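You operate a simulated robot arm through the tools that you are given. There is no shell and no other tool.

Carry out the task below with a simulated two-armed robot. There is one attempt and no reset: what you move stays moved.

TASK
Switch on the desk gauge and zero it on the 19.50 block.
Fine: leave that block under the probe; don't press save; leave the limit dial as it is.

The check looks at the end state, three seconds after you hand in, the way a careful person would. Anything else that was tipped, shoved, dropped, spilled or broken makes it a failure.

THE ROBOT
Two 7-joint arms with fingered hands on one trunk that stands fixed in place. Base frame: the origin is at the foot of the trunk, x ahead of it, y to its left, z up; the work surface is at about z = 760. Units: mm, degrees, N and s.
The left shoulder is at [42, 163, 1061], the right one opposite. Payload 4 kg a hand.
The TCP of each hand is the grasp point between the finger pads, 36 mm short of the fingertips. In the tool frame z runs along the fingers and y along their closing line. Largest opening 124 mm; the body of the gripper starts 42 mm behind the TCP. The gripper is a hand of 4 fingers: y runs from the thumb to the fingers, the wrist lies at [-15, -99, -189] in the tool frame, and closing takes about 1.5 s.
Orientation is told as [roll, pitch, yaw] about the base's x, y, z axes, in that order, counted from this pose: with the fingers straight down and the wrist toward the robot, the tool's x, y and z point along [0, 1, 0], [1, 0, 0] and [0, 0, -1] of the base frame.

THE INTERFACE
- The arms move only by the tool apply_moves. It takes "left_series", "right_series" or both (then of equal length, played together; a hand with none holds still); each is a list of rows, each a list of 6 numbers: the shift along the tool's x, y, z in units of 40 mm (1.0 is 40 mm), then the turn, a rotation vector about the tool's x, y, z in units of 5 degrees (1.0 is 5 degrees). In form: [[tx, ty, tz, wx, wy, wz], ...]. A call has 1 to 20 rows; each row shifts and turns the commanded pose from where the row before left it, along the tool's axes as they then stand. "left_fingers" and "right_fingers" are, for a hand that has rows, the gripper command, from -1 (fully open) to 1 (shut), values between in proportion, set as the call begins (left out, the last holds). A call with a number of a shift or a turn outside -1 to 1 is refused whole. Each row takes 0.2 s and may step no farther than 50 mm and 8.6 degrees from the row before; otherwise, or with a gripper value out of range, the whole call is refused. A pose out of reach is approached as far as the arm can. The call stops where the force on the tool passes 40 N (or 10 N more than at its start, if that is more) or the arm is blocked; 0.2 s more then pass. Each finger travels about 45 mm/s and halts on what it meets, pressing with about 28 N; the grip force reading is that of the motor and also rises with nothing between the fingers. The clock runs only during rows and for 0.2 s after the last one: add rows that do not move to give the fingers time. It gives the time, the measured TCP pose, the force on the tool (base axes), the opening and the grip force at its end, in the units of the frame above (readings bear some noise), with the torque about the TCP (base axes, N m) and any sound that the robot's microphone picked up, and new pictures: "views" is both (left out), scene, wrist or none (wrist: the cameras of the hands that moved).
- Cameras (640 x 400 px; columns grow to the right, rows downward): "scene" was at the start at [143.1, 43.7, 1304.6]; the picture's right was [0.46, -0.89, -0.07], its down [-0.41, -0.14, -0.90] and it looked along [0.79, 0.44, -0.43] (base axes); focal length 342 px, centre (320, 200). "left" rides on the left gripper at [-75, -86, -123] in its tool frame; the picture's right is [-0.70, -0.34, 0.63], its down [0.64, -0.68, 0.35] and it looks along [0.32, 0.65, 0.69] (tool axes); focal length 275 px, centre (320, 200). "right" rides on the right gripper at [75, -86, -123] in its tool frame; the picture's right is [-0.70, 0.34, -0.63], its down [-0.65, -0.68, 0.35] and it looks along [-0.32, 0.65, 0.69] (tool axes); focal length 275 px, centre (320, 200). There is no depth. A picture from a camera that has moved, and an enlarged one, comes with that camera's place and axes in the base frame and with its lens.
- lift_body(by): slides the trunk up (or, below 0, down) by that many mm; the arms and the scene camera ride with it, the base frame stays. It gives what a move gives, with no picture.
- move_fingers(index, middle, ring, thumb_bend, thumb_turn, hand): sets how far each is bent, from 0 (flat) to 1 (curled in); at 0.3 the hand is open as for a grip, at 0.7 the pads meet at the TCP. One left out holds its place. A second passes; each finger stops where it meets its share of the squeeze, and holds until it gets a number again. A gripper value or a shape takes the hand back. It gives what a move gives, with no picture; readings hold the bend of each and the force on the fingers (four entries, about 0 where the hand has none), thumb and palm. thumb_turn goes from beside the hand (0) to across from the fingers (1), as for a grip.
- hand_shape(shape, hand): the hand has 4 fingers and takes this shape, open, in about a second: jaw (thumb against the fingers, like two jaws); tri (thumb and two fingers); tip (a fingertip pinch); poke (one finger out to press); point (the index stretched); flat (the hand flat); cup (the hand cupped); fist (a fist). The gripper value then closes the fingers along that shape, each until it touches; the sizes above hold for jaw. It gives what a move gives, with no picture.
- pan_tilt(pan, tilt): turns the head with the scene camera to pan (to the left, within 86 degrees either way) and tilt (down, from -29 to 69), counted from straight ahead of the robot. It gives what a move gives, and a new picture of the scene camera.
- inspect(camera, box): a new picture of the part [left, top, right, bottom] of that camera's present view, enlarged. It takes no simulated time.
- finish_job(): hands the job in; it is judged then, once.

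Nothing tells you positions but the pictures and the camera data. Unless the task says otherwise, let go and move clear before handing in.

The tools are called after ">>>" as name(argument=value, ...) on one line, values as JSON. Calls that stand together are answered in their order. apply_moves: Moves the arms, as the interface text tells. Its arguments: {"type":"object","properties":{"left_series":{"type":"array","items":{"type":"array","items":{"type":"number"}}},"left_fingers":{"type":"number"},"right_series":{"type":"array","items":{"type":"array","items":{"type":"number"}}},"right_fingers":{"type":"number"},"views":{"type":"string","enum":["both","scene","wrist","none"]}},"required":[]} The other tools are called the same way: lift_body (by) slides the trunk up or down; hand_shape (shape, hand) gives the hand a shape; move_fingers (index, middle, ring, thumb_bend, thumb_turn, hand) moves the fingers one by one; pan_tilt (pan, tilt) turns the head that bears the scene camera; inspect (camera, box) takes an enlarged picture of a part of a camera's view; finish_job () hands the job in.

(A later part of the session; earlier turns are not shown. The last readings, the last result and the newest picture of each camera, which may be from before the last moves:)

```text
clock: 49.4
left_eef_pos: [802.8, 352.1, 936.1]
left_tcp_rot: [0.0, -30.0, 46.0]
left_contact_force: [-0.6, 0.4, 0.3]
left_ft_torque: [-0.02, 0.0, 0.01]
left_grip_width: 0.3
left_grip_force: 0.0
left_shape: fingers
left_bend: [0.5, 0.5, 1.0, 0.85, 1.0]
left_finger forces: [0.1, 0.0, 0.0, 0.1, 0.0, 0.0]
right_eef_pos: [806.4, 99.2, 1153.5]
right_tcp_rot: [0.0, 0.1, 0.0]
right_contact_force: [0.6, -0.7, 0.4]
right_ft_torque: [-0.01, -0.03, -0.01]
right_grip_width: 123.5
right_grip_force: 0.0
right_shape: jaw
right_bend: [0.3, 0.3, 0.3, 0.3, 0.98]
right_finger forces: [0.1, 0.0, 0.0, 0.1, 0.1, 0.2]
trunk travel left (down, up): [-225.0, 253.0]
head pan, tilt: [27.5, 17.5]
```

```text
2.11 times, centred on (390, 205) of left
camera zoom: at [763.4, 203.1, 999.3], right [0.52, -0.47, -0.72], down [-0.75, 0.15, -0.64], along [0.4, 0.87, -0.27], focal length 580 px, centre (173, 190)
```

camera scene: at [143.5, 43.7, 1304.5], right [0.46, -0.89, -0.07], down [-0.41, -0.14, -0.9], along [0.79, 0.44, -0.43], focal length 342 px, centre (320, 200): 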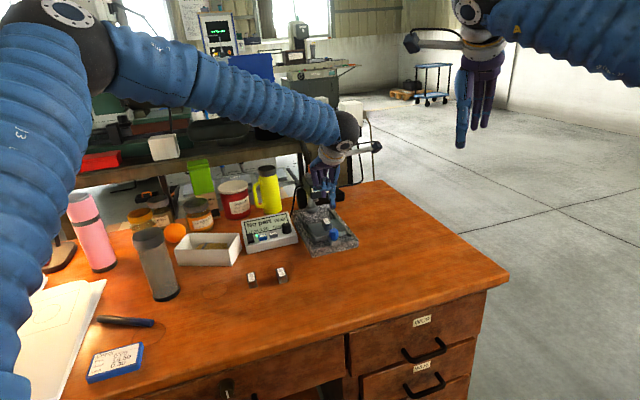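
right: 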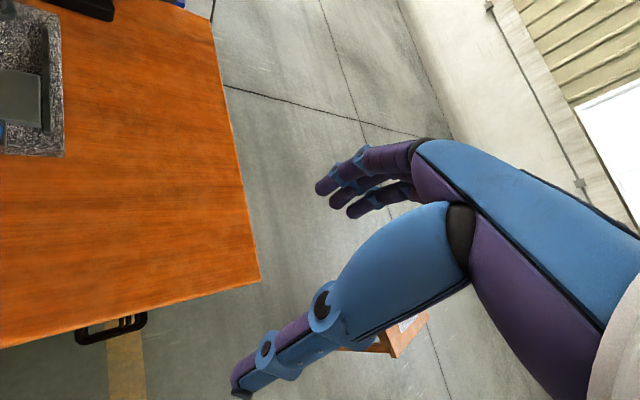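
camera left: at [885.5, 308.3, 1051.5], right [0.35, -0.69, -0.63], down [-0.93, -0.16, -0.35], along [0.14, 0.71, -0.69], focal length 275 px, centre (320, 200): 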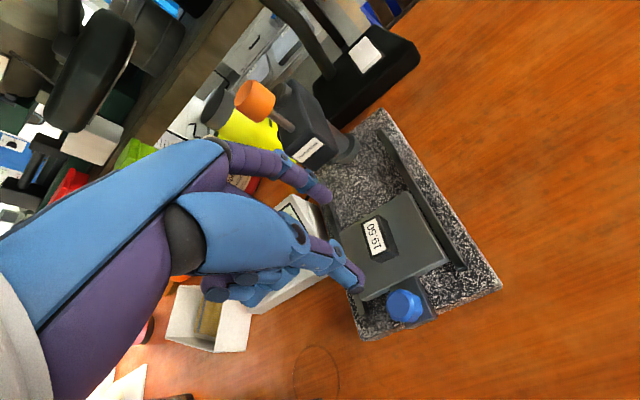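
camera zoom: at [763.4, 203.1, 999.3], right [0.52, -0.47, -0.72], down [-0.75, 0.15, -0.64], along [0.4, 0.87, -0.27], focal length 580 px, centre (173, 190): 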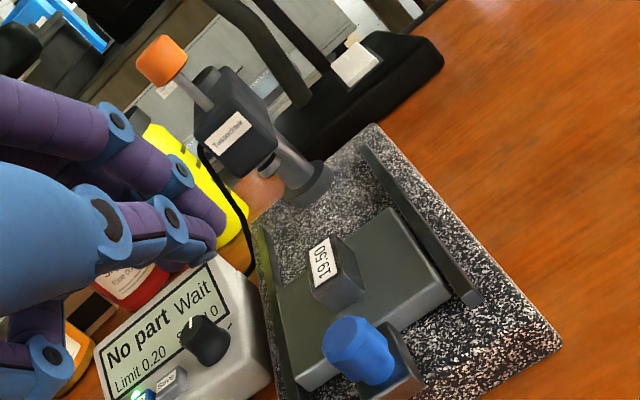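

Leaning forward, the two fingertips lead the hand by about 59 mm. I'll lower to knob height, about 15 mm in front of the knob.

>>> apply_moves(left_series=[[-0.068, -0.4925, 0.735, 0, 0, 0], [-0.068, -0.4925, 0.735, 0, 0, 0], [-0.068, -0.4, 0.6, 0, 0, 0], [0, -0.09, 0.135, 0, 0, 0], [0, 0, 0, 0, 0, 0]])

>>> inspect(camera="left", box=[300, 130, 480, 270])

>>> inspect(camera="scene", box=[280, 180, 380, 270])

```text
clock: 50.6
left_eef_pos: [804.4, 342.0, 830.1]
left_tcp_rot: [0.0, -30.1, 46.0]
left_contact_force: [1.1, 0.3, 0.4]
left_ft_torque: [-0.06, 0.01, -0.01]
left_grip_width: 0.0
left_grip_force: 0.0
left_shape: fingers
left_bend: [0.5, 0.5, 1.0, 0.85, 1.0]
left_finger forces: [0.0, 0.0, 0.0, 0.1, 0.0, 0.0]
right_eef_pos: [806.9, 99.1, 1153.0]
right_tcp_rot: [0.0, 0.0, 0.0]
right_contact_force: [0.1, -0.4, -0.2]
right_ft_torque: [0.0, 0.02, 0.0]
right_grip_width: 123.9
right_grip_force: 0.0
right_shape: jaw
right_bend: [0.3, 0.3, 0.3, 0.3, 0.98]
right_finger forces: [0.1, 0.1, 0.1, 0.0, 0.1, 0.0]
trunk travel left (down, up): [-225.0, 253.0]
head pan, tilt: [27.5, 17.5]
camera scene: at [143.3, 43.5, 1304.7], right [0.46, -0.89, -0.07], down [-0.41, -0.14, -0.9], along [0.79, 0.44, -0.43], focal length 342 px, centre (320, 200)
camera left: at [763.5, 191.9, 891.9], right [0.52, -0.47, -0.72], down [-0.75, 0.15, -0.64], along [0.4, 0.87, -0.27], focal length 275 px, centre (320, 200)
```

scene: 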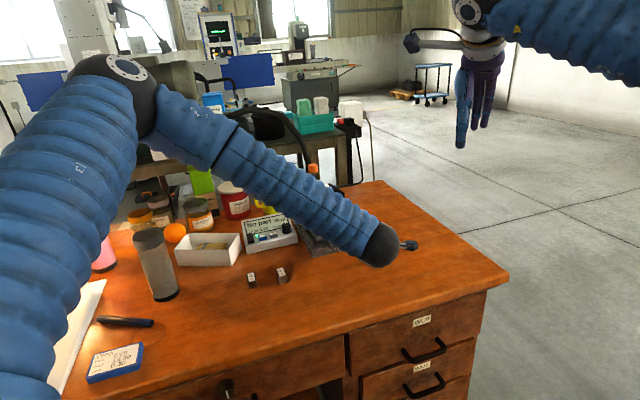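
left: 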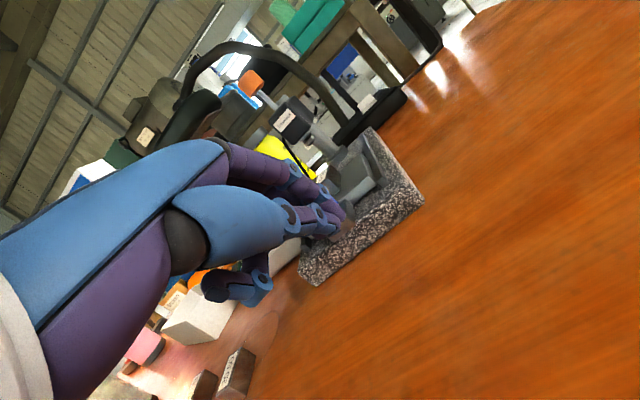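

```text
2.86 times, centred on (390, 200) of left
camera zoom: at [763.5, 191.9, 891.9], right [0.52, -0.47, -0.72], down [-0.75, 0.15, -0.64], along [0.4, 0.87, -0.27], focal length 786 px, centre (120, 200)
```

zoom: 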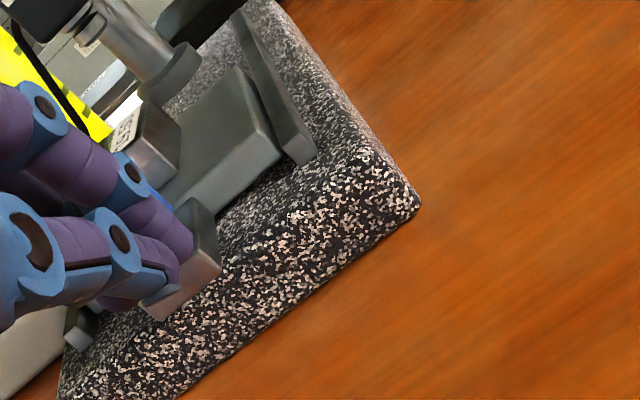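

```text
4.44 times, centred on (330, 225) of scene
camera zoom: at [143.3, 43.5, 1304.7], right [0.46, -0.89, -0.07], down [-0.41, -0.14, -0.9], along [0.79, 0.44, -0.43], focal length 1519 px, centre (276, 89)
```

zoom: 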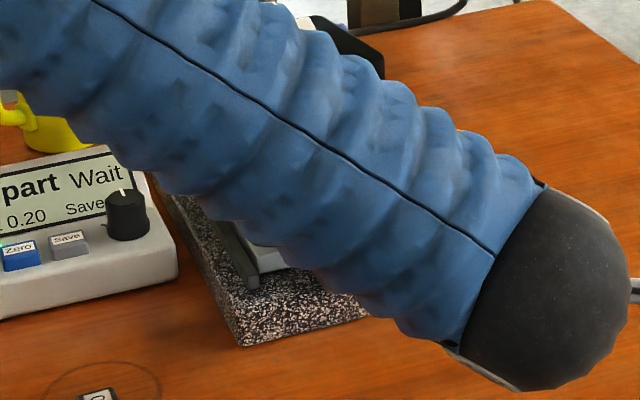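

The fingertips are in line behind the knob. I'll push along the rails in small steps, watching the force.

>>> apply_moves(left_series=[[0, 0.217, 0.125, 0, 0, 0], [0, 0.217, 0.125, 0, 0, 0], [0, 0.108, 0.0625, 0, 0, 0], [0, 0.108, 0.0625, 0, 0, 0], [0, 0.108, 0.0625, 0, 0, 0]], views="wrist")

>>> inspect(camera="left", box=[300, 130, 480, 270])

```text
clock: 51.8
left_eef_pos: [829.3, 368.0, 830.2]
left_tcp_rot: [0.0, -30.0, 45.9]
left_contact_force: [-1.2, -0.5, 0.6]
left_ft_torque: [0.04, -0.01, 0.04]
left_grip_width: 0.0
left_grip_force: 0.9
left_shape: fingers
left_bend: [0.5, 0.5, 1.0, 0.85, 1.0]
left_finger forces: [0.0, 1.2, 0.1, 0.1, 0.0, 0.1]
right_eef_pos: [805.9, 100.0, 1151.0]
right_tcp_rot: [0.0, 0.1, 0.0]
right_contact_force: [-0.1, -0.2, 0.3]
right_ft_torque: [0.01, 0.01, 0.04]
right_grip_width: 123.9
right_grip_force: 0.2
right_shape: jaw
right_bend: [0.3, 0.3, 0.3, 0.3, 0.98]
right_finger forces: [0.1, 0.1, 0.0, 0.0, 0.1, 0.0]
trunk travel left (down, up): [-225.0, 253.0]
head pan, tilt: [27.5, 17.5]
camera left: at [788.4, 218.8, 893.3], right [0.52, -0.47, -0.72], down [-0.75, 0.15, -0.64], along [0.4, 0.87, -0.28], focal length 275 px, centre (320, 200)
```

left: 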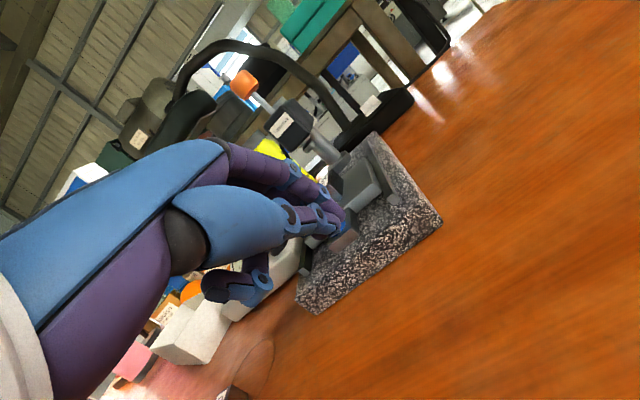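

```text
2.86 times, centred on (390, 200) of left
camera zoom: at [788.4, 218.8, 893.3], right [0.52, -0.47, -0.72], down [-0.75, 0.15, -0.64], along [0.4, 0.87, -0.28], focal length 786 px, centre (120, 200)
```

zoom: 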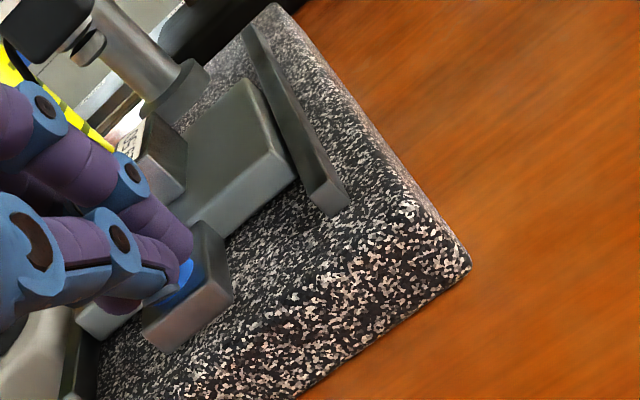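

>>> apply_moves(left_series=[[0, 0.108, 0.0625, 0, 0, 0], [0, 0.108, 0.0625, 0, 0, 0], [0, 0.108, 0.0625, 0, 0, 0], [0, 0.108, 0.0625, 0, 0, 0], [0, 0.108, 0.0625, 0, 0, 0]], views="wrist")

>>> inspect(camera="left", box=[300, 130, 480, 270])

>>> inspect(camera="scene", box=[280, 160, 380, 260])

```text
clock: 53.0
left_eef_pos: [845.2, 384.3, 830.7]
left_tcp_rot: [-0.1, -29.9, 46.0]
left_contact_force: [-0.9, -0.1, -0.3]
left_ft_torque: [-0.02, 0.02, 0.03]
left_grip_width: 0.0
left_grip_force: 0.2
left_shape: fingers
left_bend: [0.5, 0.51, 1.0, 0.85, 1.0]
left_finger forces: [0.0, 1.1, 0.0, 0.0, 0.0, 0.0]
right_eef_pos: [806.7, 101.0, 1153.8]
right_tcp_rot: [0.1, 0.1, 0.1]
right_contact_force: [-0.1, 0.0, 0.1]
right_ft_torque: [0.01, -0.02, -0.02]
right_grip_width: 123.9
right_grip_force: 0.1
right_shape: jaw
right_bend: [0.3, 0.3, 0.3, 0.3, 0.98]
right_finger forces: [0.0, 0.1, 0.0, 0.1, 0.1, 0.1]
trunk travel left (down, up): [-225.0, 253.0]
head pan, tilt: [27.5, 17.5]
camera left: at [805.5, 235.6, 893.8], right [0.52, -0.47, -0.72], down [-0.75, 0.15, -0.64], along [0.4, 0.87, -0.27], focal length 275 px, centre (320, 200)
```

left: 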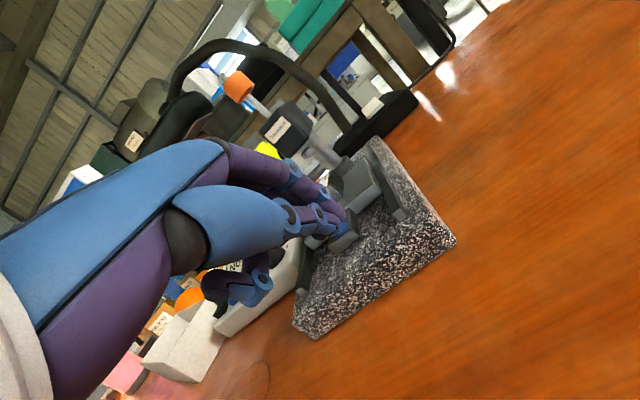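

```text
2.86 times, centred on (390, 200) of left
camera zoom: at [805.5, 235.6, 893.8], right [0.52, -0.47, -0.72], down [-0.75, 0.15, -0.64], along [0.4, 0.87, -0.27], focal length 786 px, centre (120, 200)
```

zoom: 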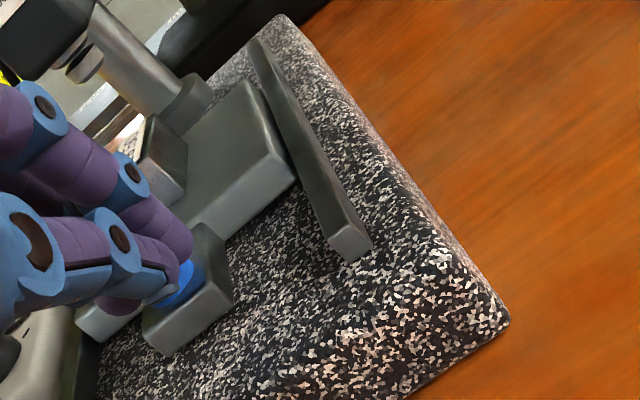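

```text
4.00 times, centred on (330, 210) of scene
camera zoom: at [143.2, 43.6, 1304.6], right [0.46, -0.89, -0.07], down [-0.41, -0.14, -0.9], along [0.79, 0.44, -0.43], focal length 1368 px, centre (280, 160)
```

zoom: 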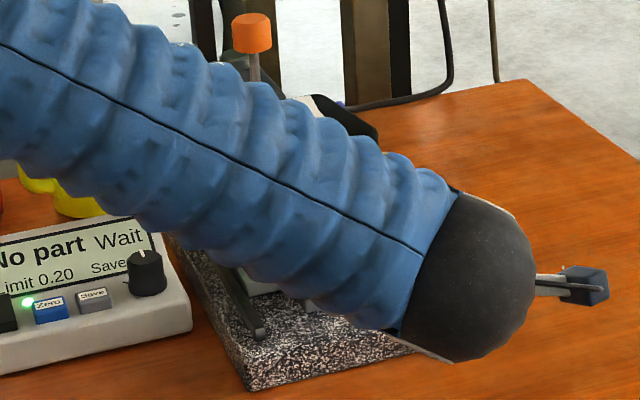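

The plate is sliding smoothly with the hand at about 1 N. I'll zoom to track the block against the probe nose.

>>> inspect(camera="left", box=[290, 120, 370, 200])

```text
5.00 times, centred on (330, 160) of left
camera zoom: at [805.5, 235.6, 893.8], right [0.52, -0.47, -0.72], down [-0.75, 0.15, -0.64], along [0.4, 0.87, -0.27], focal length 1376 px, centre (270, 400)
```

zoom: 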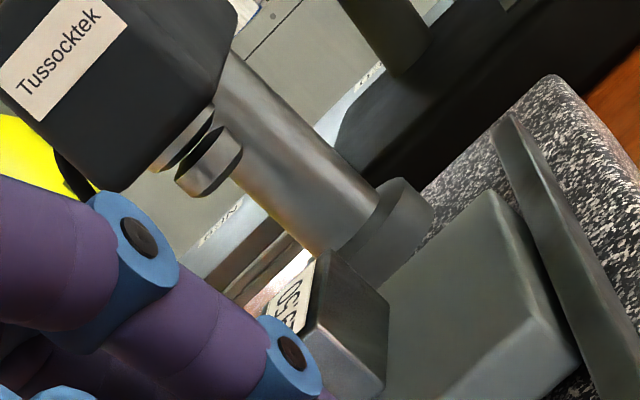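

About 60 mm of travel remains. I'll push another 40 mm and look again.

>>> apply_moves(left_series=[[0, 0.108, 0.0625, 0, 0, 0], [0, 0.108, 0.0625, 0, 0, 0], [0, 0.108, 0.0625, 0, 0, 0], [0, 0.108, 0.0625, 0, 0, 0], [0, 0.108, 0.0625, 0, 0, 0], [0, 0.108, 0.0625, 0, 0, 0], [0, 0.108, 0.0625, 0, 0, 0], [0, 0, 0, 0, 0, 0]], views="wrist")

>>> inspect(camera="left", box=[270, 100, 370, 200])

>>> inspect(camera="scene", box=[230, 160, 380, 260])

```text
clock: 54.8
left_eef_pos: [870.7, 410.8, 829.2]
left_tcp_rot: [0.0, -29.9, 46.1]
left_contact_force: [-1.5, -0.8, 0.3]
left_ft_torque: [0.01, -0.02, 0.0]
left_grip_width: 0.1
left_grip_force: 0.3
left_shape: fingers
left_bend: [0.5, 0.5, 1.0, 0.85, 1.0]
left_finger forces: [0.1, 1.0, 0.0, 0.0, 0.1, 0.0]
right_eef_pos: [807.5, 100.6, 1153.0]
right_tcp_rot: [-0.1, 0.1, 0.1]
right_contact_force: [0.3, 0.6, 1.2]
right_ft_torque: [0.01, 0.0, 0.01]
right_grip_width: 123.7
right_grip_force: 0.0
right_shape: jaw
right_bend: [0.3, 0.3, 0.3, 0.3, 0.98]
right_finger forces: [0.0, 0.1, 0.0, 0.0, 0.1, 0.1]
trunk travel left (down, up): [-225.0, 253.0]
head pan, tilt: [27.5, 17.5]
camera left: at [829.9, 261.8, 892.5], right [0.52, -0.47, -0.72], down [-0.75, 0.15, -0.64], along [0.4, 0.87, -0.27], focal length 275 px, centre (320, 200)
```

left: 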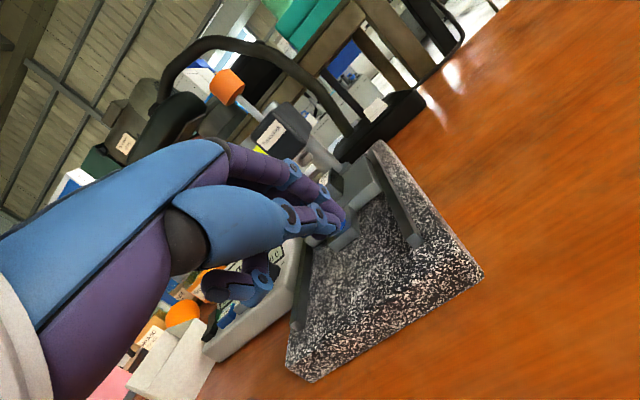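

```text
4.00 times, centred on (320, 150) of left
camera zoom: at [829.9, 261.8, 892.5], right [0.52, -0.47, -0.72], down [-0.75, 0.15, -0.64], along [0.4, 0.87, -0.27], focal length 1101 px, centre (320, 400)
```

zoom: 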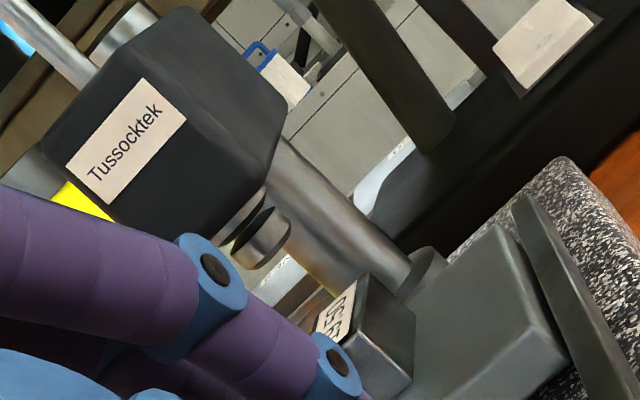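

```text
4.00 times, centred on (305, 210) of scene
camera zoom: at [143.2, 43.5, 1304.6], right [0.46, -0.89, -0.07], down [-0.41, -0.14, -0.9], along [0.79, 0.44, -0.43], focal length 1368 px, centre (380, 160)
```

zoom: 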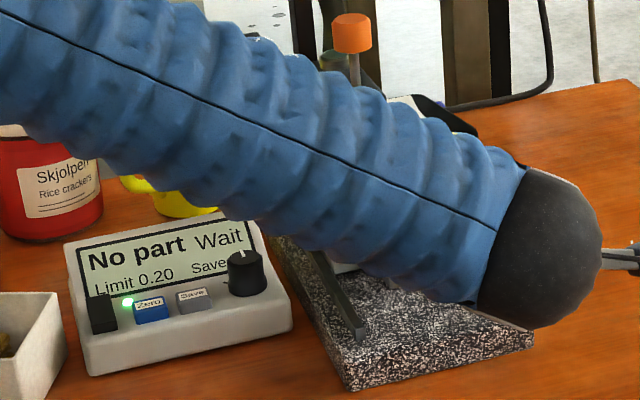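

>>> inspect(camera="left", box=[295, 140, 355, 200])

```text
6.67 times, centred on (325, 170) of left
camera zoom: at [829.9, 261.8, 892.5], right [0.52, -0.47, -0.72], down [-0.75, 0.15, -0.64], along [0.4, 0.87, -0.27], focal length 1835 px, centre (287, 400)
```

zoom: 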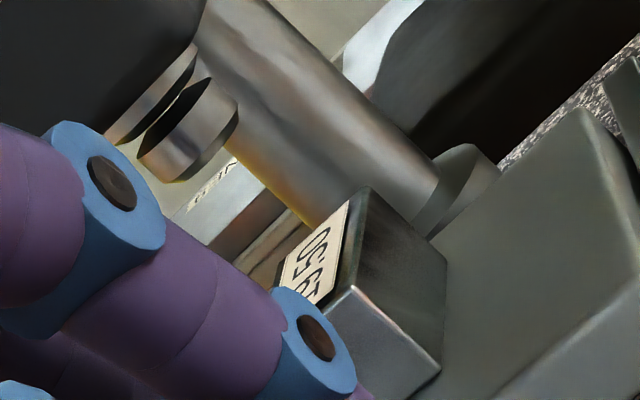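

By direct comparison in this view, about 17 mm remains and the lateral offset is only ~3 mm. Pushing the rest.

>>> apply_moves(left_series=[[0, 0.108, 0.0625, 0, 0, 0], [0, 0.108, 0.0625, 0, 0, 0], [0, 0.0866, 0.05, 0, 0, 0], [0, 0.065, 0.0375, 0, 0, 0], [0, 0, 0, 0, 0, 0]], views="none")

>>> inspect(camera="left", box=[285, 130, 355, 200])

>>> inspect(camera="left", box=[200, 60, 440, 300])

```text
clock: 56.0
left_eef_pos: [881.5, 422.1, 831.2]
left_tcp_rot: [0.0, -30.1, 46.0]
left_contact_force: [-2.0, -2.1, 1.4]
left_ft_torque: [0.05, -0.06, 0.03]
left_grip_width: 0.3
left_grip_force: 1.0
left_shape: fingers
left_bend: [0.5, 0.51, 1.0, 0.85, 1.0]
left_finger forces: [0.1, 2.0, 0.0, 0.1, 0.1, 0.0]
right_eef_pos: [806.0, 99.2, 1153.3]
right_tcp_rot: [0.0, 0.0, 0.0]
right_contact_force: [-0.2, -0.3, 0.4]
right_ft_torque: [-0.01, 0.01, 0.04]
right_grip_width: 124.0
right_grip_force: 0.0
right_shape: jaw
right_bend: [0.3, 0.3, 0.3, 0.3, 0.98]
right_finger forces: [0.0, 0.0, 0.1, 0.0, 0.0, 0.1]
trunk travel left (down, up): [-225.0, 253.0]
head pan, tilt: [27.5, 17.5]
```

```text
5.71 times, centred on (320, 165) of left
camera zoom: at [841.1, 273.6, 892.9], right [0.52, -0.47, -0.72], down [-0.75, 0.15, -0.64], along [0.4, 0.87, -0.27], focal length 1573 px, centre (320, 400)
```

zoom: 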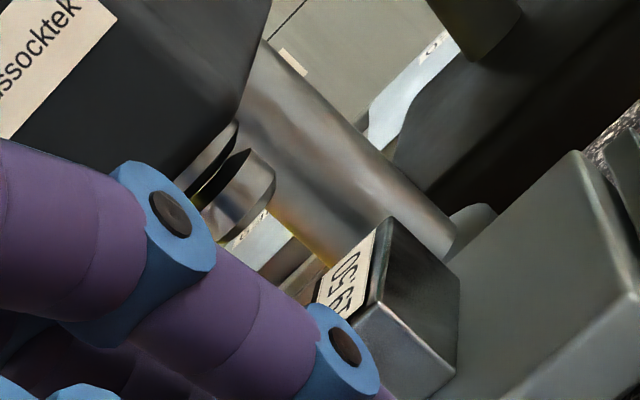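

```text
1.67 times, centred on (320, 180) of left
camera zoom: at [841.1, 273.6, 892.9], right [0.52, -0.47, -0.72], down [-0.75, 0.15, -0.64], along [0.4, 0.87, -0.27], focal length 459 px, centre (320, 233)
```

zoom: 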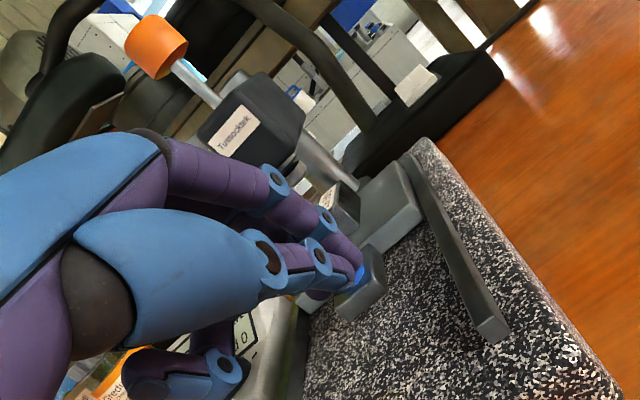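

The block is now within about 2–3 mm of the probe axis. I'll back the hand straight off along the rails, raise it, and look at the display and the probe.

>>> apply_moves(left_series=[[0, -0.3, -0.173, 0, 0, 0], [0, -0.6, -0.346, 0, 0, 0], [0, -0.7, -0.4, 0, 0, 0], [0, -0.2, -0.9, 0, 0, 0], [0, -0.2, -0.9, 0, 0, 0], [0, -0.2, -0.9, 0, 0, 0], [0, 0, 0, 0, 0, 0]])

>>> inspect(camera="scene", box=[230, 150, 380, 260])

>>> inspect(camera="left", box=[270, 80, 470, 260])

```text
clock: 57.6
left_eef_pos: [781.4, 315.6, 907.7]
left_tcp_rot: [0.1, -29.9, 45.9]
left_contact_force: [-0.3, 0.4, 1.0]
left_ft_torque: [0.0, 0.05, 0.0]
left_grip_width: 0.0
left_grip_force: 0.0
left_shape: fingers
left_bend: [0.5, 0.5, 1.0, 0.85, 1.0]
left_finger forces: [0.0, 0.0, 0.0, 0.1, 0.0, 0.1]
right_eef_pos: [807.9, 99.2, 1152.6]
right_tcp_rot: [0.0, 0.1, 0.0]
right_contact_force: [0.7, 0.7, 0.5]
right_ft_torque: [-0.02, 0.0, 0.03]
right_grip_width: 123.8
right_grip_force: 0.1
right_shape: jaw
right_bend: [0.3, 0.3, 0.3, 0.3, 0.98]
right_finger forces: [0.0, 0.0, 0.0, 0.1, 0.0, 0.0]
trunk travel left (down, up): [-225.0, 253.0]
head pan, tilt: [27.5, 17.5]
camera scene: at [144.0, 44.0, 1304.4], right [0.46, -0.89, -0.07], down [-0.41, -0.14, -0.9], along [0.79, 0.44, -0.43], focal length 342 px, centre (320, 200)
camera left: at [740.1, 166.0, 971.7], right [0.52, -0.47, -0.72], down [-0.75, 0.15, -0.64], along [0.4, 0.87, -0.28], focal length 275 px, centre (320, 200)
```

scene: 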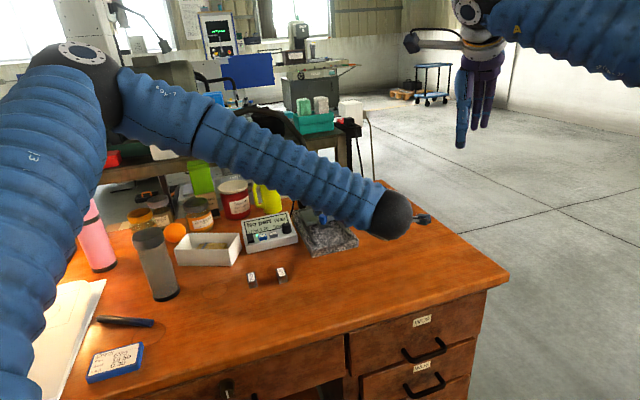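
left: 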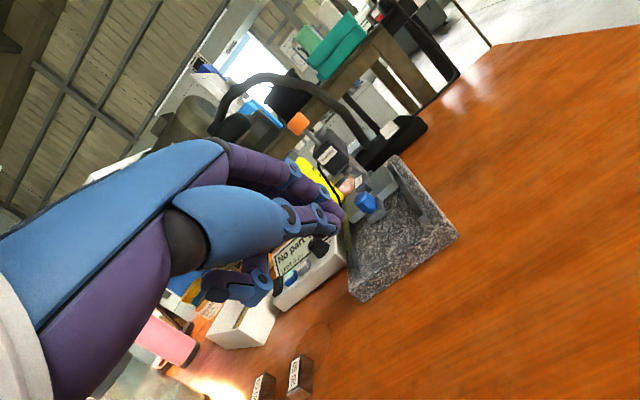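

```text
3.64 times, centred on (305, 205) of scene
camera zoom: at [144.0, 44.0, 1304.4], right [0.46, -0.89, -0.07], down [-0.41, -0.14, -0.9], along [0.79, 0.44, -0.43], focal length 1243 px, centre (374, 182)
```

zoom: 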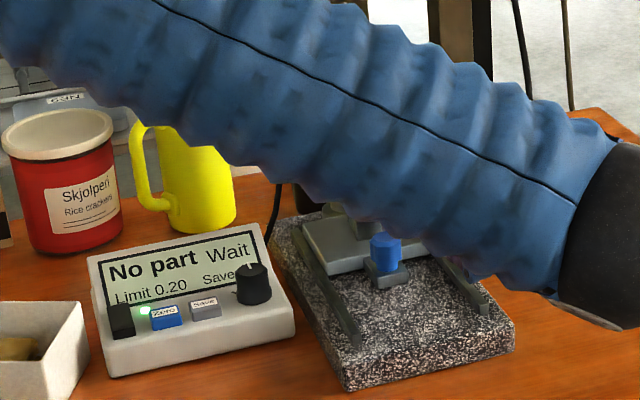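

```text
2.22 times, centred on (370, 170) of left
camera zoom: at [740.1, 166.0, 971.7], right [0.52, -0.47, -0.72], down [-0.75, 0.15, -0.64], along [0.4, 0.87, -0.28], focal length 612 px, centre (209, 267)
```

zoom: 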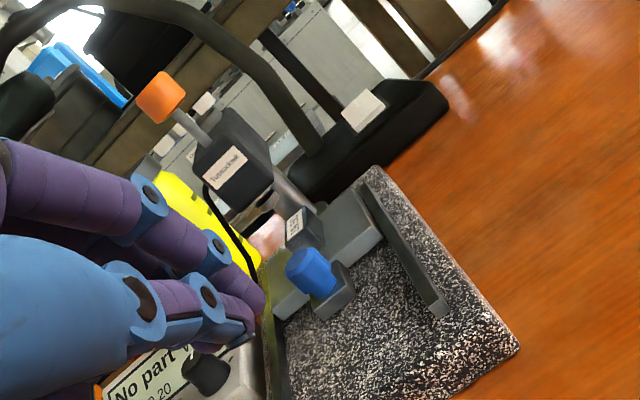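

The block sits under the probe, but the nose is about 20 mm above it and the display still says "No part". The orange knob, at about (972, 521, top ≈968), must be the plunger. I'll go above it.

>>> apply_moves(left_series=[[0, 0.4125, -0.714, 0, 0, 0], [0, 0.4125, -0.714, 0, 0, 0], [0, 0.4125, -0.714, 0, 0, 0], [0.01, 0.7, 0.404, 0, 0, 0], [0.01, 0.8, 0.462, 0, 0, 0], [0.01, 0.8, 0.462, 0, 0, 0], [0.01, 0.8, 0.462, 0, 0, 0], [0.01, 0.7, 0.404, 0, 0, 0], [0, 0.6, 0.346, 0, 0, 0], [0, 0, 0, 0, 0, 0]])

>>> inspect(camera="left", box=[270, 130, 430, 270])

>>> inspect(camera="scene", box=[270, 130, 370, 230])

```text
clock: 59.8
left_eef_pos: [917.5, 463.9, 1010.1]
left_tcp_rot: [0.0, -30.0, 45.9]
left_contact_force: [-0.4, -0.1, -0.3]
left_ft_torque: [0.01, 0.0, -0.01]
left_grip_width: 0.0
left_grip_force: 0.1
left_shape: fingers
left_bend: [0.5, 0.5, 1.0, 0.85, 1.0]
left_finger forces: [0.0, 0.0, 0.0, 0.0, 0.0, 0.0]
right_eef_pos: [805.8, 99.9, 1153.4]
right_tcp_rot: [0.0, 0.0, 0.0]
right_contact_force: [-0.3, 0.4, 0.1]
right_ft_torque: [0.03, -0.02, 0.01]
right_grip_width: 124.0
right_grip_force: 0.0
right_shape: jaw
right_bend: [0.3, 0.3, 0.3, 0.3, 0.98]
right_finger forces: [0.0, 0.1, 0.1, 0.1, 0.0, 0.0]
trunk travel left (down, up): [-225.0, 253.0]
head pan, tilt: [27.5, 17.5]
camera scene: at [142.9, 43.3, 1304.7], right [0.46, -0.89, -0.07], down [-0.41, -0.14, -0.9], along [0.79, 0.44, -0.43], focal length 342 px, centre (320, 200)
camera left: at [877.5, 315.0, 1072.6], right [0.52, -0.47, -0.72], down [-0.75, 0.15, -0.64], along [0.4, 0.87, -0.27], focal length 275 px, centre (320, 200)
```

scene: 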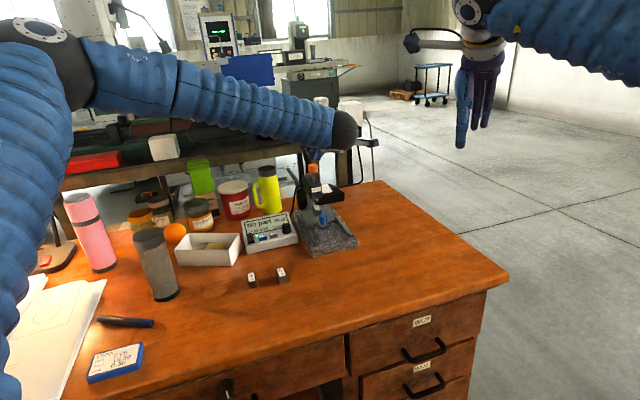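
left: 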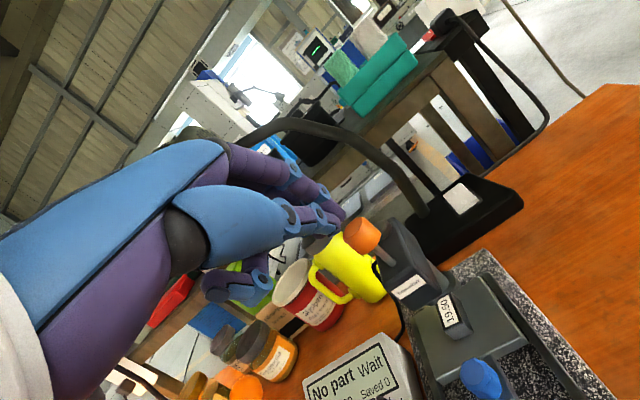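

```text
2.86 times, centred on (350, 200) of left
camera zoom: at [877.5, 315.0, 1072.6], right [0.52, -0.47, -0.72], down [-0.75, 0.15, -0.64], along [0.4, 0.87, -0.27], focal length 786 px, centre (234, 200)
```

zoom: 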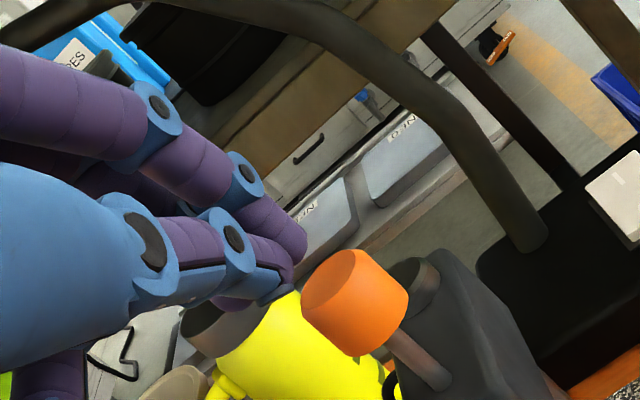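

```text
4.00 times, centred on (320, 180) of scene
camera zoom: at [142.9, 43.3, 1304.7], right [0.46, -0.89, -0.07], down [-0.41, -0.14, -0.9], along [0.79, 0.44, -0.43], focal length 1368 px, centre (320, 280)
```

zoom: 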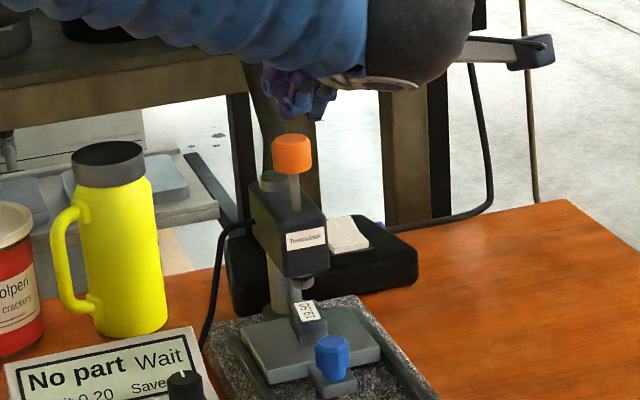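

The view confirms the knob at about (971, 519). I'll move the last 26 mm forward over it, then press down in small steps.

>>> apply_moves(left_series=[[0, 0.28, 0.161, 0, 0, 0], [0, 0.28, 0.161, 0, 0, 0], [0, 0, 0, 0, 0, 0]], views="none")

>>> inspect(camera="left", box=[270, 130, 430, 270])

>>> inspect(camera="scene", box=[290, 140, 350, 220])

```text
clock: 60.6
left_eef_pos: [936.8, 480.9, 1011.1]
left_tcp_rot: [0.0, -30.1, 46.0]
left_contact_force: [0.3, 0.4, -0.6]
left_ft_torque: [-0.02, -0.05, 0.01]
left_grip_width: 0.1
left_grip_force: 0.1
left_shape: fingers
left_bend: [0.5, 0.5, 1.0, 0.85, 1.0]
left_finger forces: [0.1, 0.1, 0.0, 0.0, 0.0, 0.0]
right_eef_pos: [806.2, 99.8, 1153.8]
right_tcp_rot: [-0.1, 0.2, 0.1]
right_contact_force: [0.1, -0.8, -0.1]
right_ft_torque: [0.0, -0.04, 0.06]
right_grip_width: 123.6
right_grip_force: 0.1
right_shape: jaw
right_bend: [0.3, 0.3, 0.3, 0.3, 0.98]
right_finger forces: [0.0, 0.1, 0.1, 0.0, 0.0, 0.0]
trunk travel left (down, up): [-225.0, 253.0]
head pan, tilt: [27.5, 17.5]
```

```text
2.86 times, centred on (350, 200) of left
camera zoom: at [896.1, 332.8, 1073.7], right [0.52, -0.47, -0.72], down [-0.75, 0.15, -0.64], along [0.4, 0.87, -0.27], focal length 786 px, centre (234, 200)
```

zoom: 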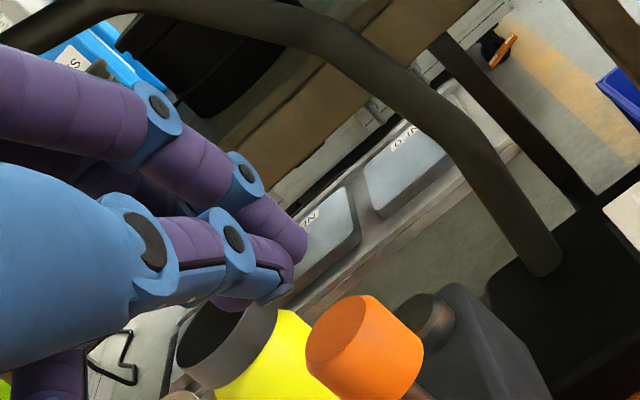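

```text
5.00 times, centred on (320, 180) of scene
camera zoom: at [143.2, 43.5, 1304.7], right [0.46, -0.89, -0.07], down [-0.41, -0.14, -0.9], along [0.79, 0.44, -0.43], focal length 1709 px, centre (320, 300)
```

zoom: 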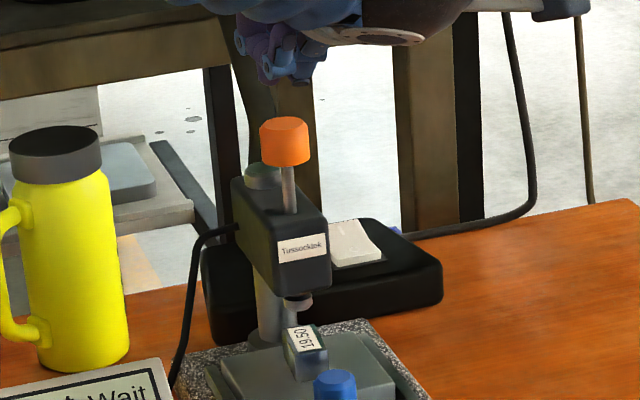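

>>> apply_moves(left_series=[[0, -0.0625, 0.108, 0, 0, 0], [0, -0.0625, 0.108, 0, 0, 0], [0, -0.0625, 0.108, 0, 0, 0], [0, -0.0625, 0.108, 0, 0, 0], [0, 0, 0, 0, 0, 0]], views="none")

>>> inspect(camera="scene", box=[290, 140, 350, 220])

>>> inspect(camera="left", box=[290, 160, 410, 280])

```text
clock: 61.8
left_eef_pos: [936.9, 481.0, 991.9]
left_tcp_rot: [-0.1, -30.0, 46.0]
left_contact_force: [0.3, -0.7, 0.0]
left_ft_torque: [-0.02, 0.0, 0.0]
left_grip_width: 0.0
left_grip_force: 0.0
left_shape: fingers
left_bend: [0.5, 0.5, 1.0, 0.85, 1.0]
left_finger forces: [0.1, 0.0, 0.0, 0.0, 0.0, 0.0]
right_eef_pos: [806.7, 99.2, 1154.0]
right_tcp_rot: [0.0, 0.1, 0.1]
right_contact_force: [0.4, -0.9, -0.2]
right_ft_torque: [0.0, 0.0, -0.03]
right_grip_width: 123.2
right_grip_force: 0.1
right_shape: jaw
right_bend: [0.3, 0.3, 0.3, 0.3, 0.98]
right_finger forces: [0.0, 0.0, 0.0, 0.0, 0.0, 0.1]
trunk travel left (down, up): [-225.0, 253.0]
head pan, tilt: [27.5, 17.5]
```

```text
5.00 times, centred on (320, 180) of scene
camera zoom: at [143.2, 43.5, 1304.7], right [0.46, -0.89, -0.07], down [-0.41, -0.14, -0.9], along [0.79, 0.44, -0.43], focal length 1709 px, centre (320, 300)
```

zoom: 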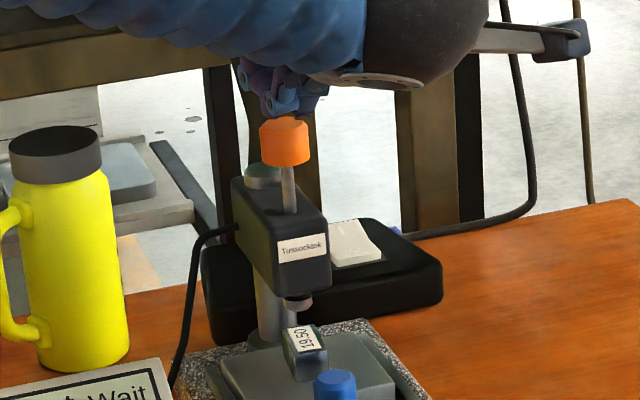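

```text
3.33 times, centred on (350, 220) of left
camera zoom: at [896.0, 332.7, 1053.4], right [0.52, -0.47, -0.72], down [-0.75, 0.15, -0.64], along [0.4, 0.87, -0.27], focal length 918 px, centre (220, 133)
```

zoom: 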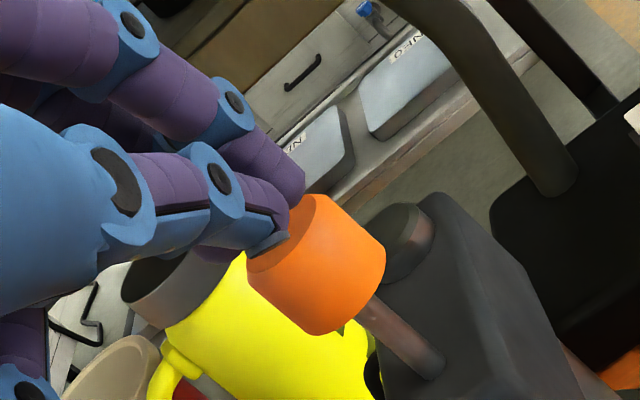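

The fingertips are just above the knob, so I'll press on down.

>>> apply_moves(left_series=[[0, -0.05, 0.0866, 0, 0, 0], [0, -0.05, 0.0866, 0, 0, 0], [0, -0.05, 0.0866, 0, 0, 0], [0, 0, 0, 0, 0, 0]], views="none")

>>> inspect(camera="scene", box=[290, 140, 350, 220])

>>> inspect(camera="left", box=[290, 160, 410, 280])

```text
clock: 62.8
left_eef_pos: [936.8, 482.1, 978.2]
left_tcp_rot: [0.1, -30.0, 46.0]
left_contact_force: [-0.3, -0.9, -0.1]
left_ft_torque: [0.01, 0.0, 0.05]
left_grip_width: 0.2
left_grip_force: 0.1
left_shape: fingers
left_bend: [0.5, 0.5, 1.0, 0.85, 1.0]
left_finger forces: [0.1, 0.0, 0.1, 0.1, 0.0, 0.0]
right_eef_pos: [806.1, 99.6, 1153.1]
right_tcp_rot: [0.0, 0.1, 0.0]
right_contact_force: [0.0, -0.8, 0.6]
right_ft_torque: [-0.01, 0.04, 0.0]
right_grip_width: 123.5
right_grip_force: 0.0
right_shape: jaw
right_bend: [0.3, 0.3, 0.3, 0.3, 0.98]
right_finger forces: [0.1, 0.1, 0.0, 0.0, 0.1, 0.0]
trunk travel left (down, up): [-225.0, 253.0]
head pan, tilt: [27.5, 17.5]
```

```text
5.00 times, centred on (320, 180) of scene
camera zoom: at [143.2, 43.5, 1304.6], right [0.46, -0.89, -0.07], down [-0.41, -0.14, -0.9], along [0.79, 0.44, -0.43], focal length 1709 px, centre (320, 300)
```

zoom: 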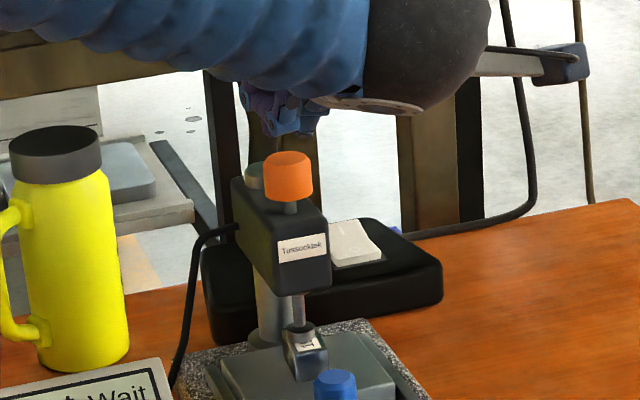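

```text
3.33 times, centred on (350, 220) of left
camera zoom: at [896.6, 333.6, 1041.4], right [0.52, -0.47, -0.72], down [-0.75, 0.15, -0.64], along [0.4, 0.87, -0.28], focal length 918 px, centre (220, 133)
```

zoom: 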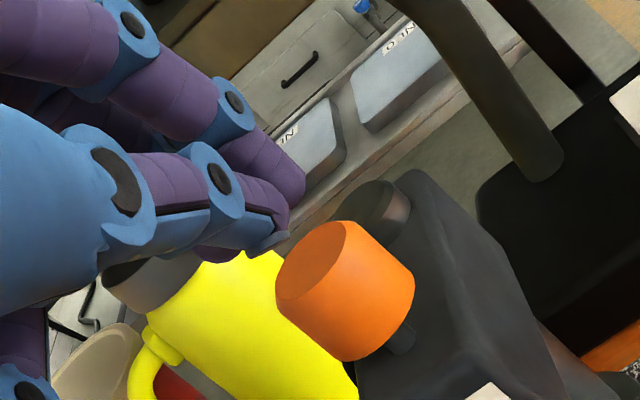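

The plunger dropped and the probe tip now rests on the block. I'll check the display and the contact point.

>>> inspect(camera="scene", box=[235, 205, 305, 255])

>>> inspect(camera="scene", box=[300, 180, 340, 220])

```text
8.00 times, centred on (270, 230) of scene
camera zoom: at [143.2, 43.5, 1304.6], right [0.46, -0.89, -0.07], down [-0.41, -0.14, -0.9], along [0.79, 0.44, -0.43], focal length 2735 px, centre (720, -40)
```

zoom: 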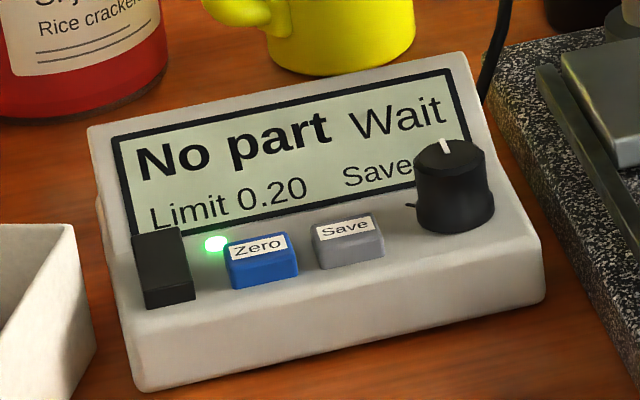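

```text
10.00 times, centred on (320, 200) of scene
camera zoom: at [143.2, 43.5, 1304.6], right [0.46, -0.89, -0.07], down [-0.41, -0.14, -0.9], along [0.79, 0.44, -0.43], focal length 3419 px, centre (320, 200)
```

zoom: 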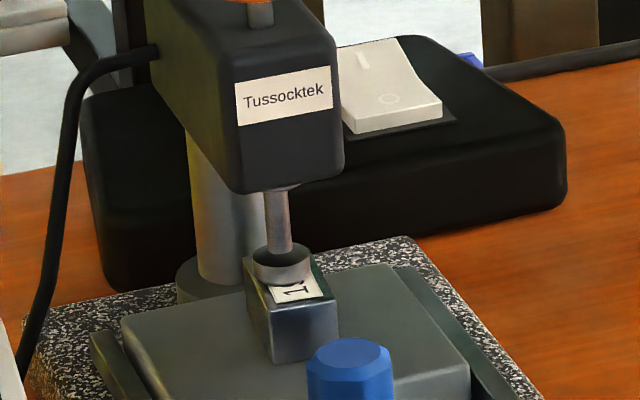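

The display still shows "Wait". I'll raise and withdraw the hand, letting some time pass, and see if the reading settles.

>>> apply_moves(left_series=[[0, 0.25, -0.433, 0, 0, 0], [0, 0.25, -0.433, 0, 0, 0], [0, 0.25, -0.433, 0, 0, 0], [0, -0.6, -0.346, 0, 0, 0], [0, -0.8, -0.46, 0, 0, 0], [0, -0.8, -0.46, 0, 0, 0], [0, -0.8, -0.46, 0, 0, 0], [0, 0, 0, 0, 0, 0], [0, 0, 0, 0, 0, 0], [0, 0, 0, 0, 0, 0], [0, 0, 0, 0, 0, 0], [0, 0, 0, 0, 0, 0]])

>>> inspect(camera="scene", box=[235, 205, 305, 255])

>>> inspect(camera="left", box=[340, 100, 460, 240])

>>> inspect(camera="scene", box=[300, 180, 340, 220])

```text
clock: 65.4
left_eef_pos: [841.0, 384.6, 1039.2]
left_tcp_rot: [-0.1, -30.0, 46.1]
left_contact_force: [0.2, 0.3, 1.0]
left_ft_torque: [-0.02, -0.02, -0.02]
left_grip_width: 0.0
left_grip_force: 0.1
left_shape: fingers
left_bend: [0.5, 0.5, 1.0, 0.85, 1.0]
left_finger forces: [0.0, 0.0, 0.0, 0.0, 0.0, 0.0]
right_eef_pos: [805.6, 99.8, 1152.0]
right_tcp_rot: [0.0, 0.1, 0.0]
right_contact_force: [-0.1, 0.0, -0.3]
right_ft_torque: [0.0, 0.01, 0.0]
right_grip_width: 123.6
right_grip_force: 0.0
right_shape: jaw
right_bend: [0.3, 0.3, 0.3, 0.3, 0.98]
right_finger forces: [0.1, 0.1, 0.0, 0.0, 0.1, 0.1]
trunk travel left (down, up): [-225.0, 253.0]
head pan, tilt: [27.5, 17.5]
camera scene: at [143.2, 43.6, 1304.6], right [0.46, -0.89, -0.07], down [-0.41, -0.14, -0.9], along [0.79, 0.44, -0.43], focal length 342 px, centre (320, 200)
camera left: at [800.5, 235.7, 1101.3], right [0.52, -0.47, -0.72], down [-0.75, 0.15, -0.64], along [0.4, 0.87, -0.27], focal length 275 px, centre (320, 200)
```

scene: 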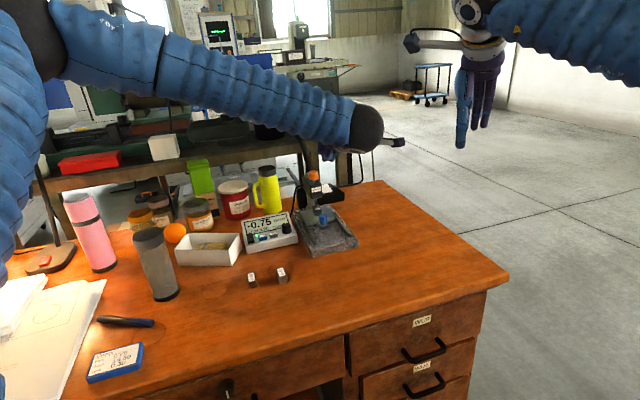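
left: 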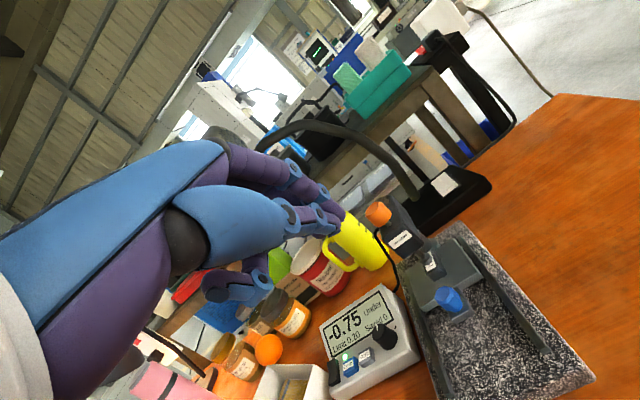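

```text
8.00 times, centred on (270, 230) of scene
camera zoom: at [143.2, 43.6, 1304.6], right [0.46, -0.89, -0.07], down [-0.41, -0.14, -0.9], along [0.79, 0.44, -0.43], focal length 2735 px, centre (720, -40)
```

zoom: 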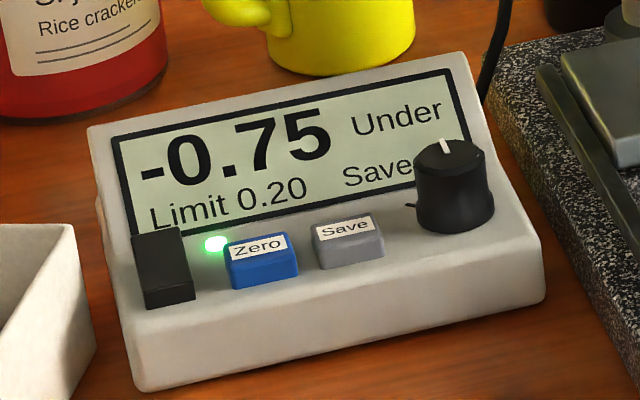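

```text
2.86 times, centred on (400, 170) of left
camera zoom: at [800.5, 235.7, 1101.3], right [0.52, -0.47, -0.72], down [-0.75, 0.15, -0.64], along [0.4, 0.87, -0.27], focal length 786 px, centre (91, 286)
```

zoom: 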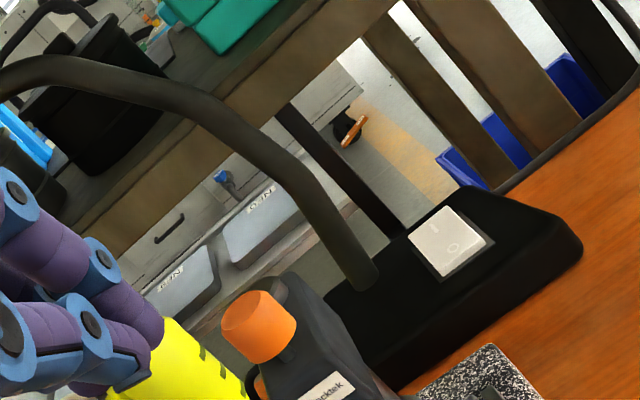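

```text
10.00 times, centred on (320, 200) of scene
camera zoom: at [143.2, 43.6, 1304.6], right [0.46, -0.89, -0.07], down [-0.41, -0.14, -0.9], along [0.79, 0.44, -0.43], focal length 3419 px, centre (320, 200)
```

zoom: 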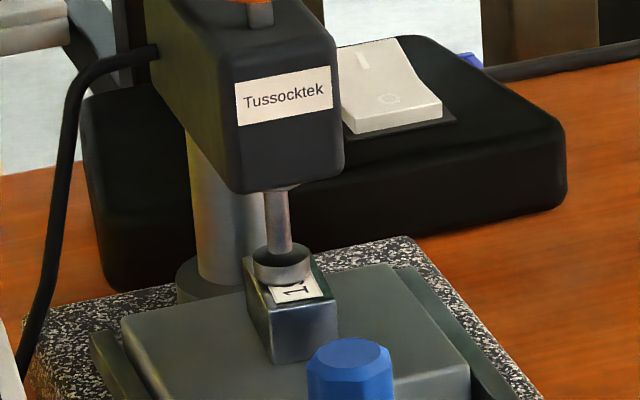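

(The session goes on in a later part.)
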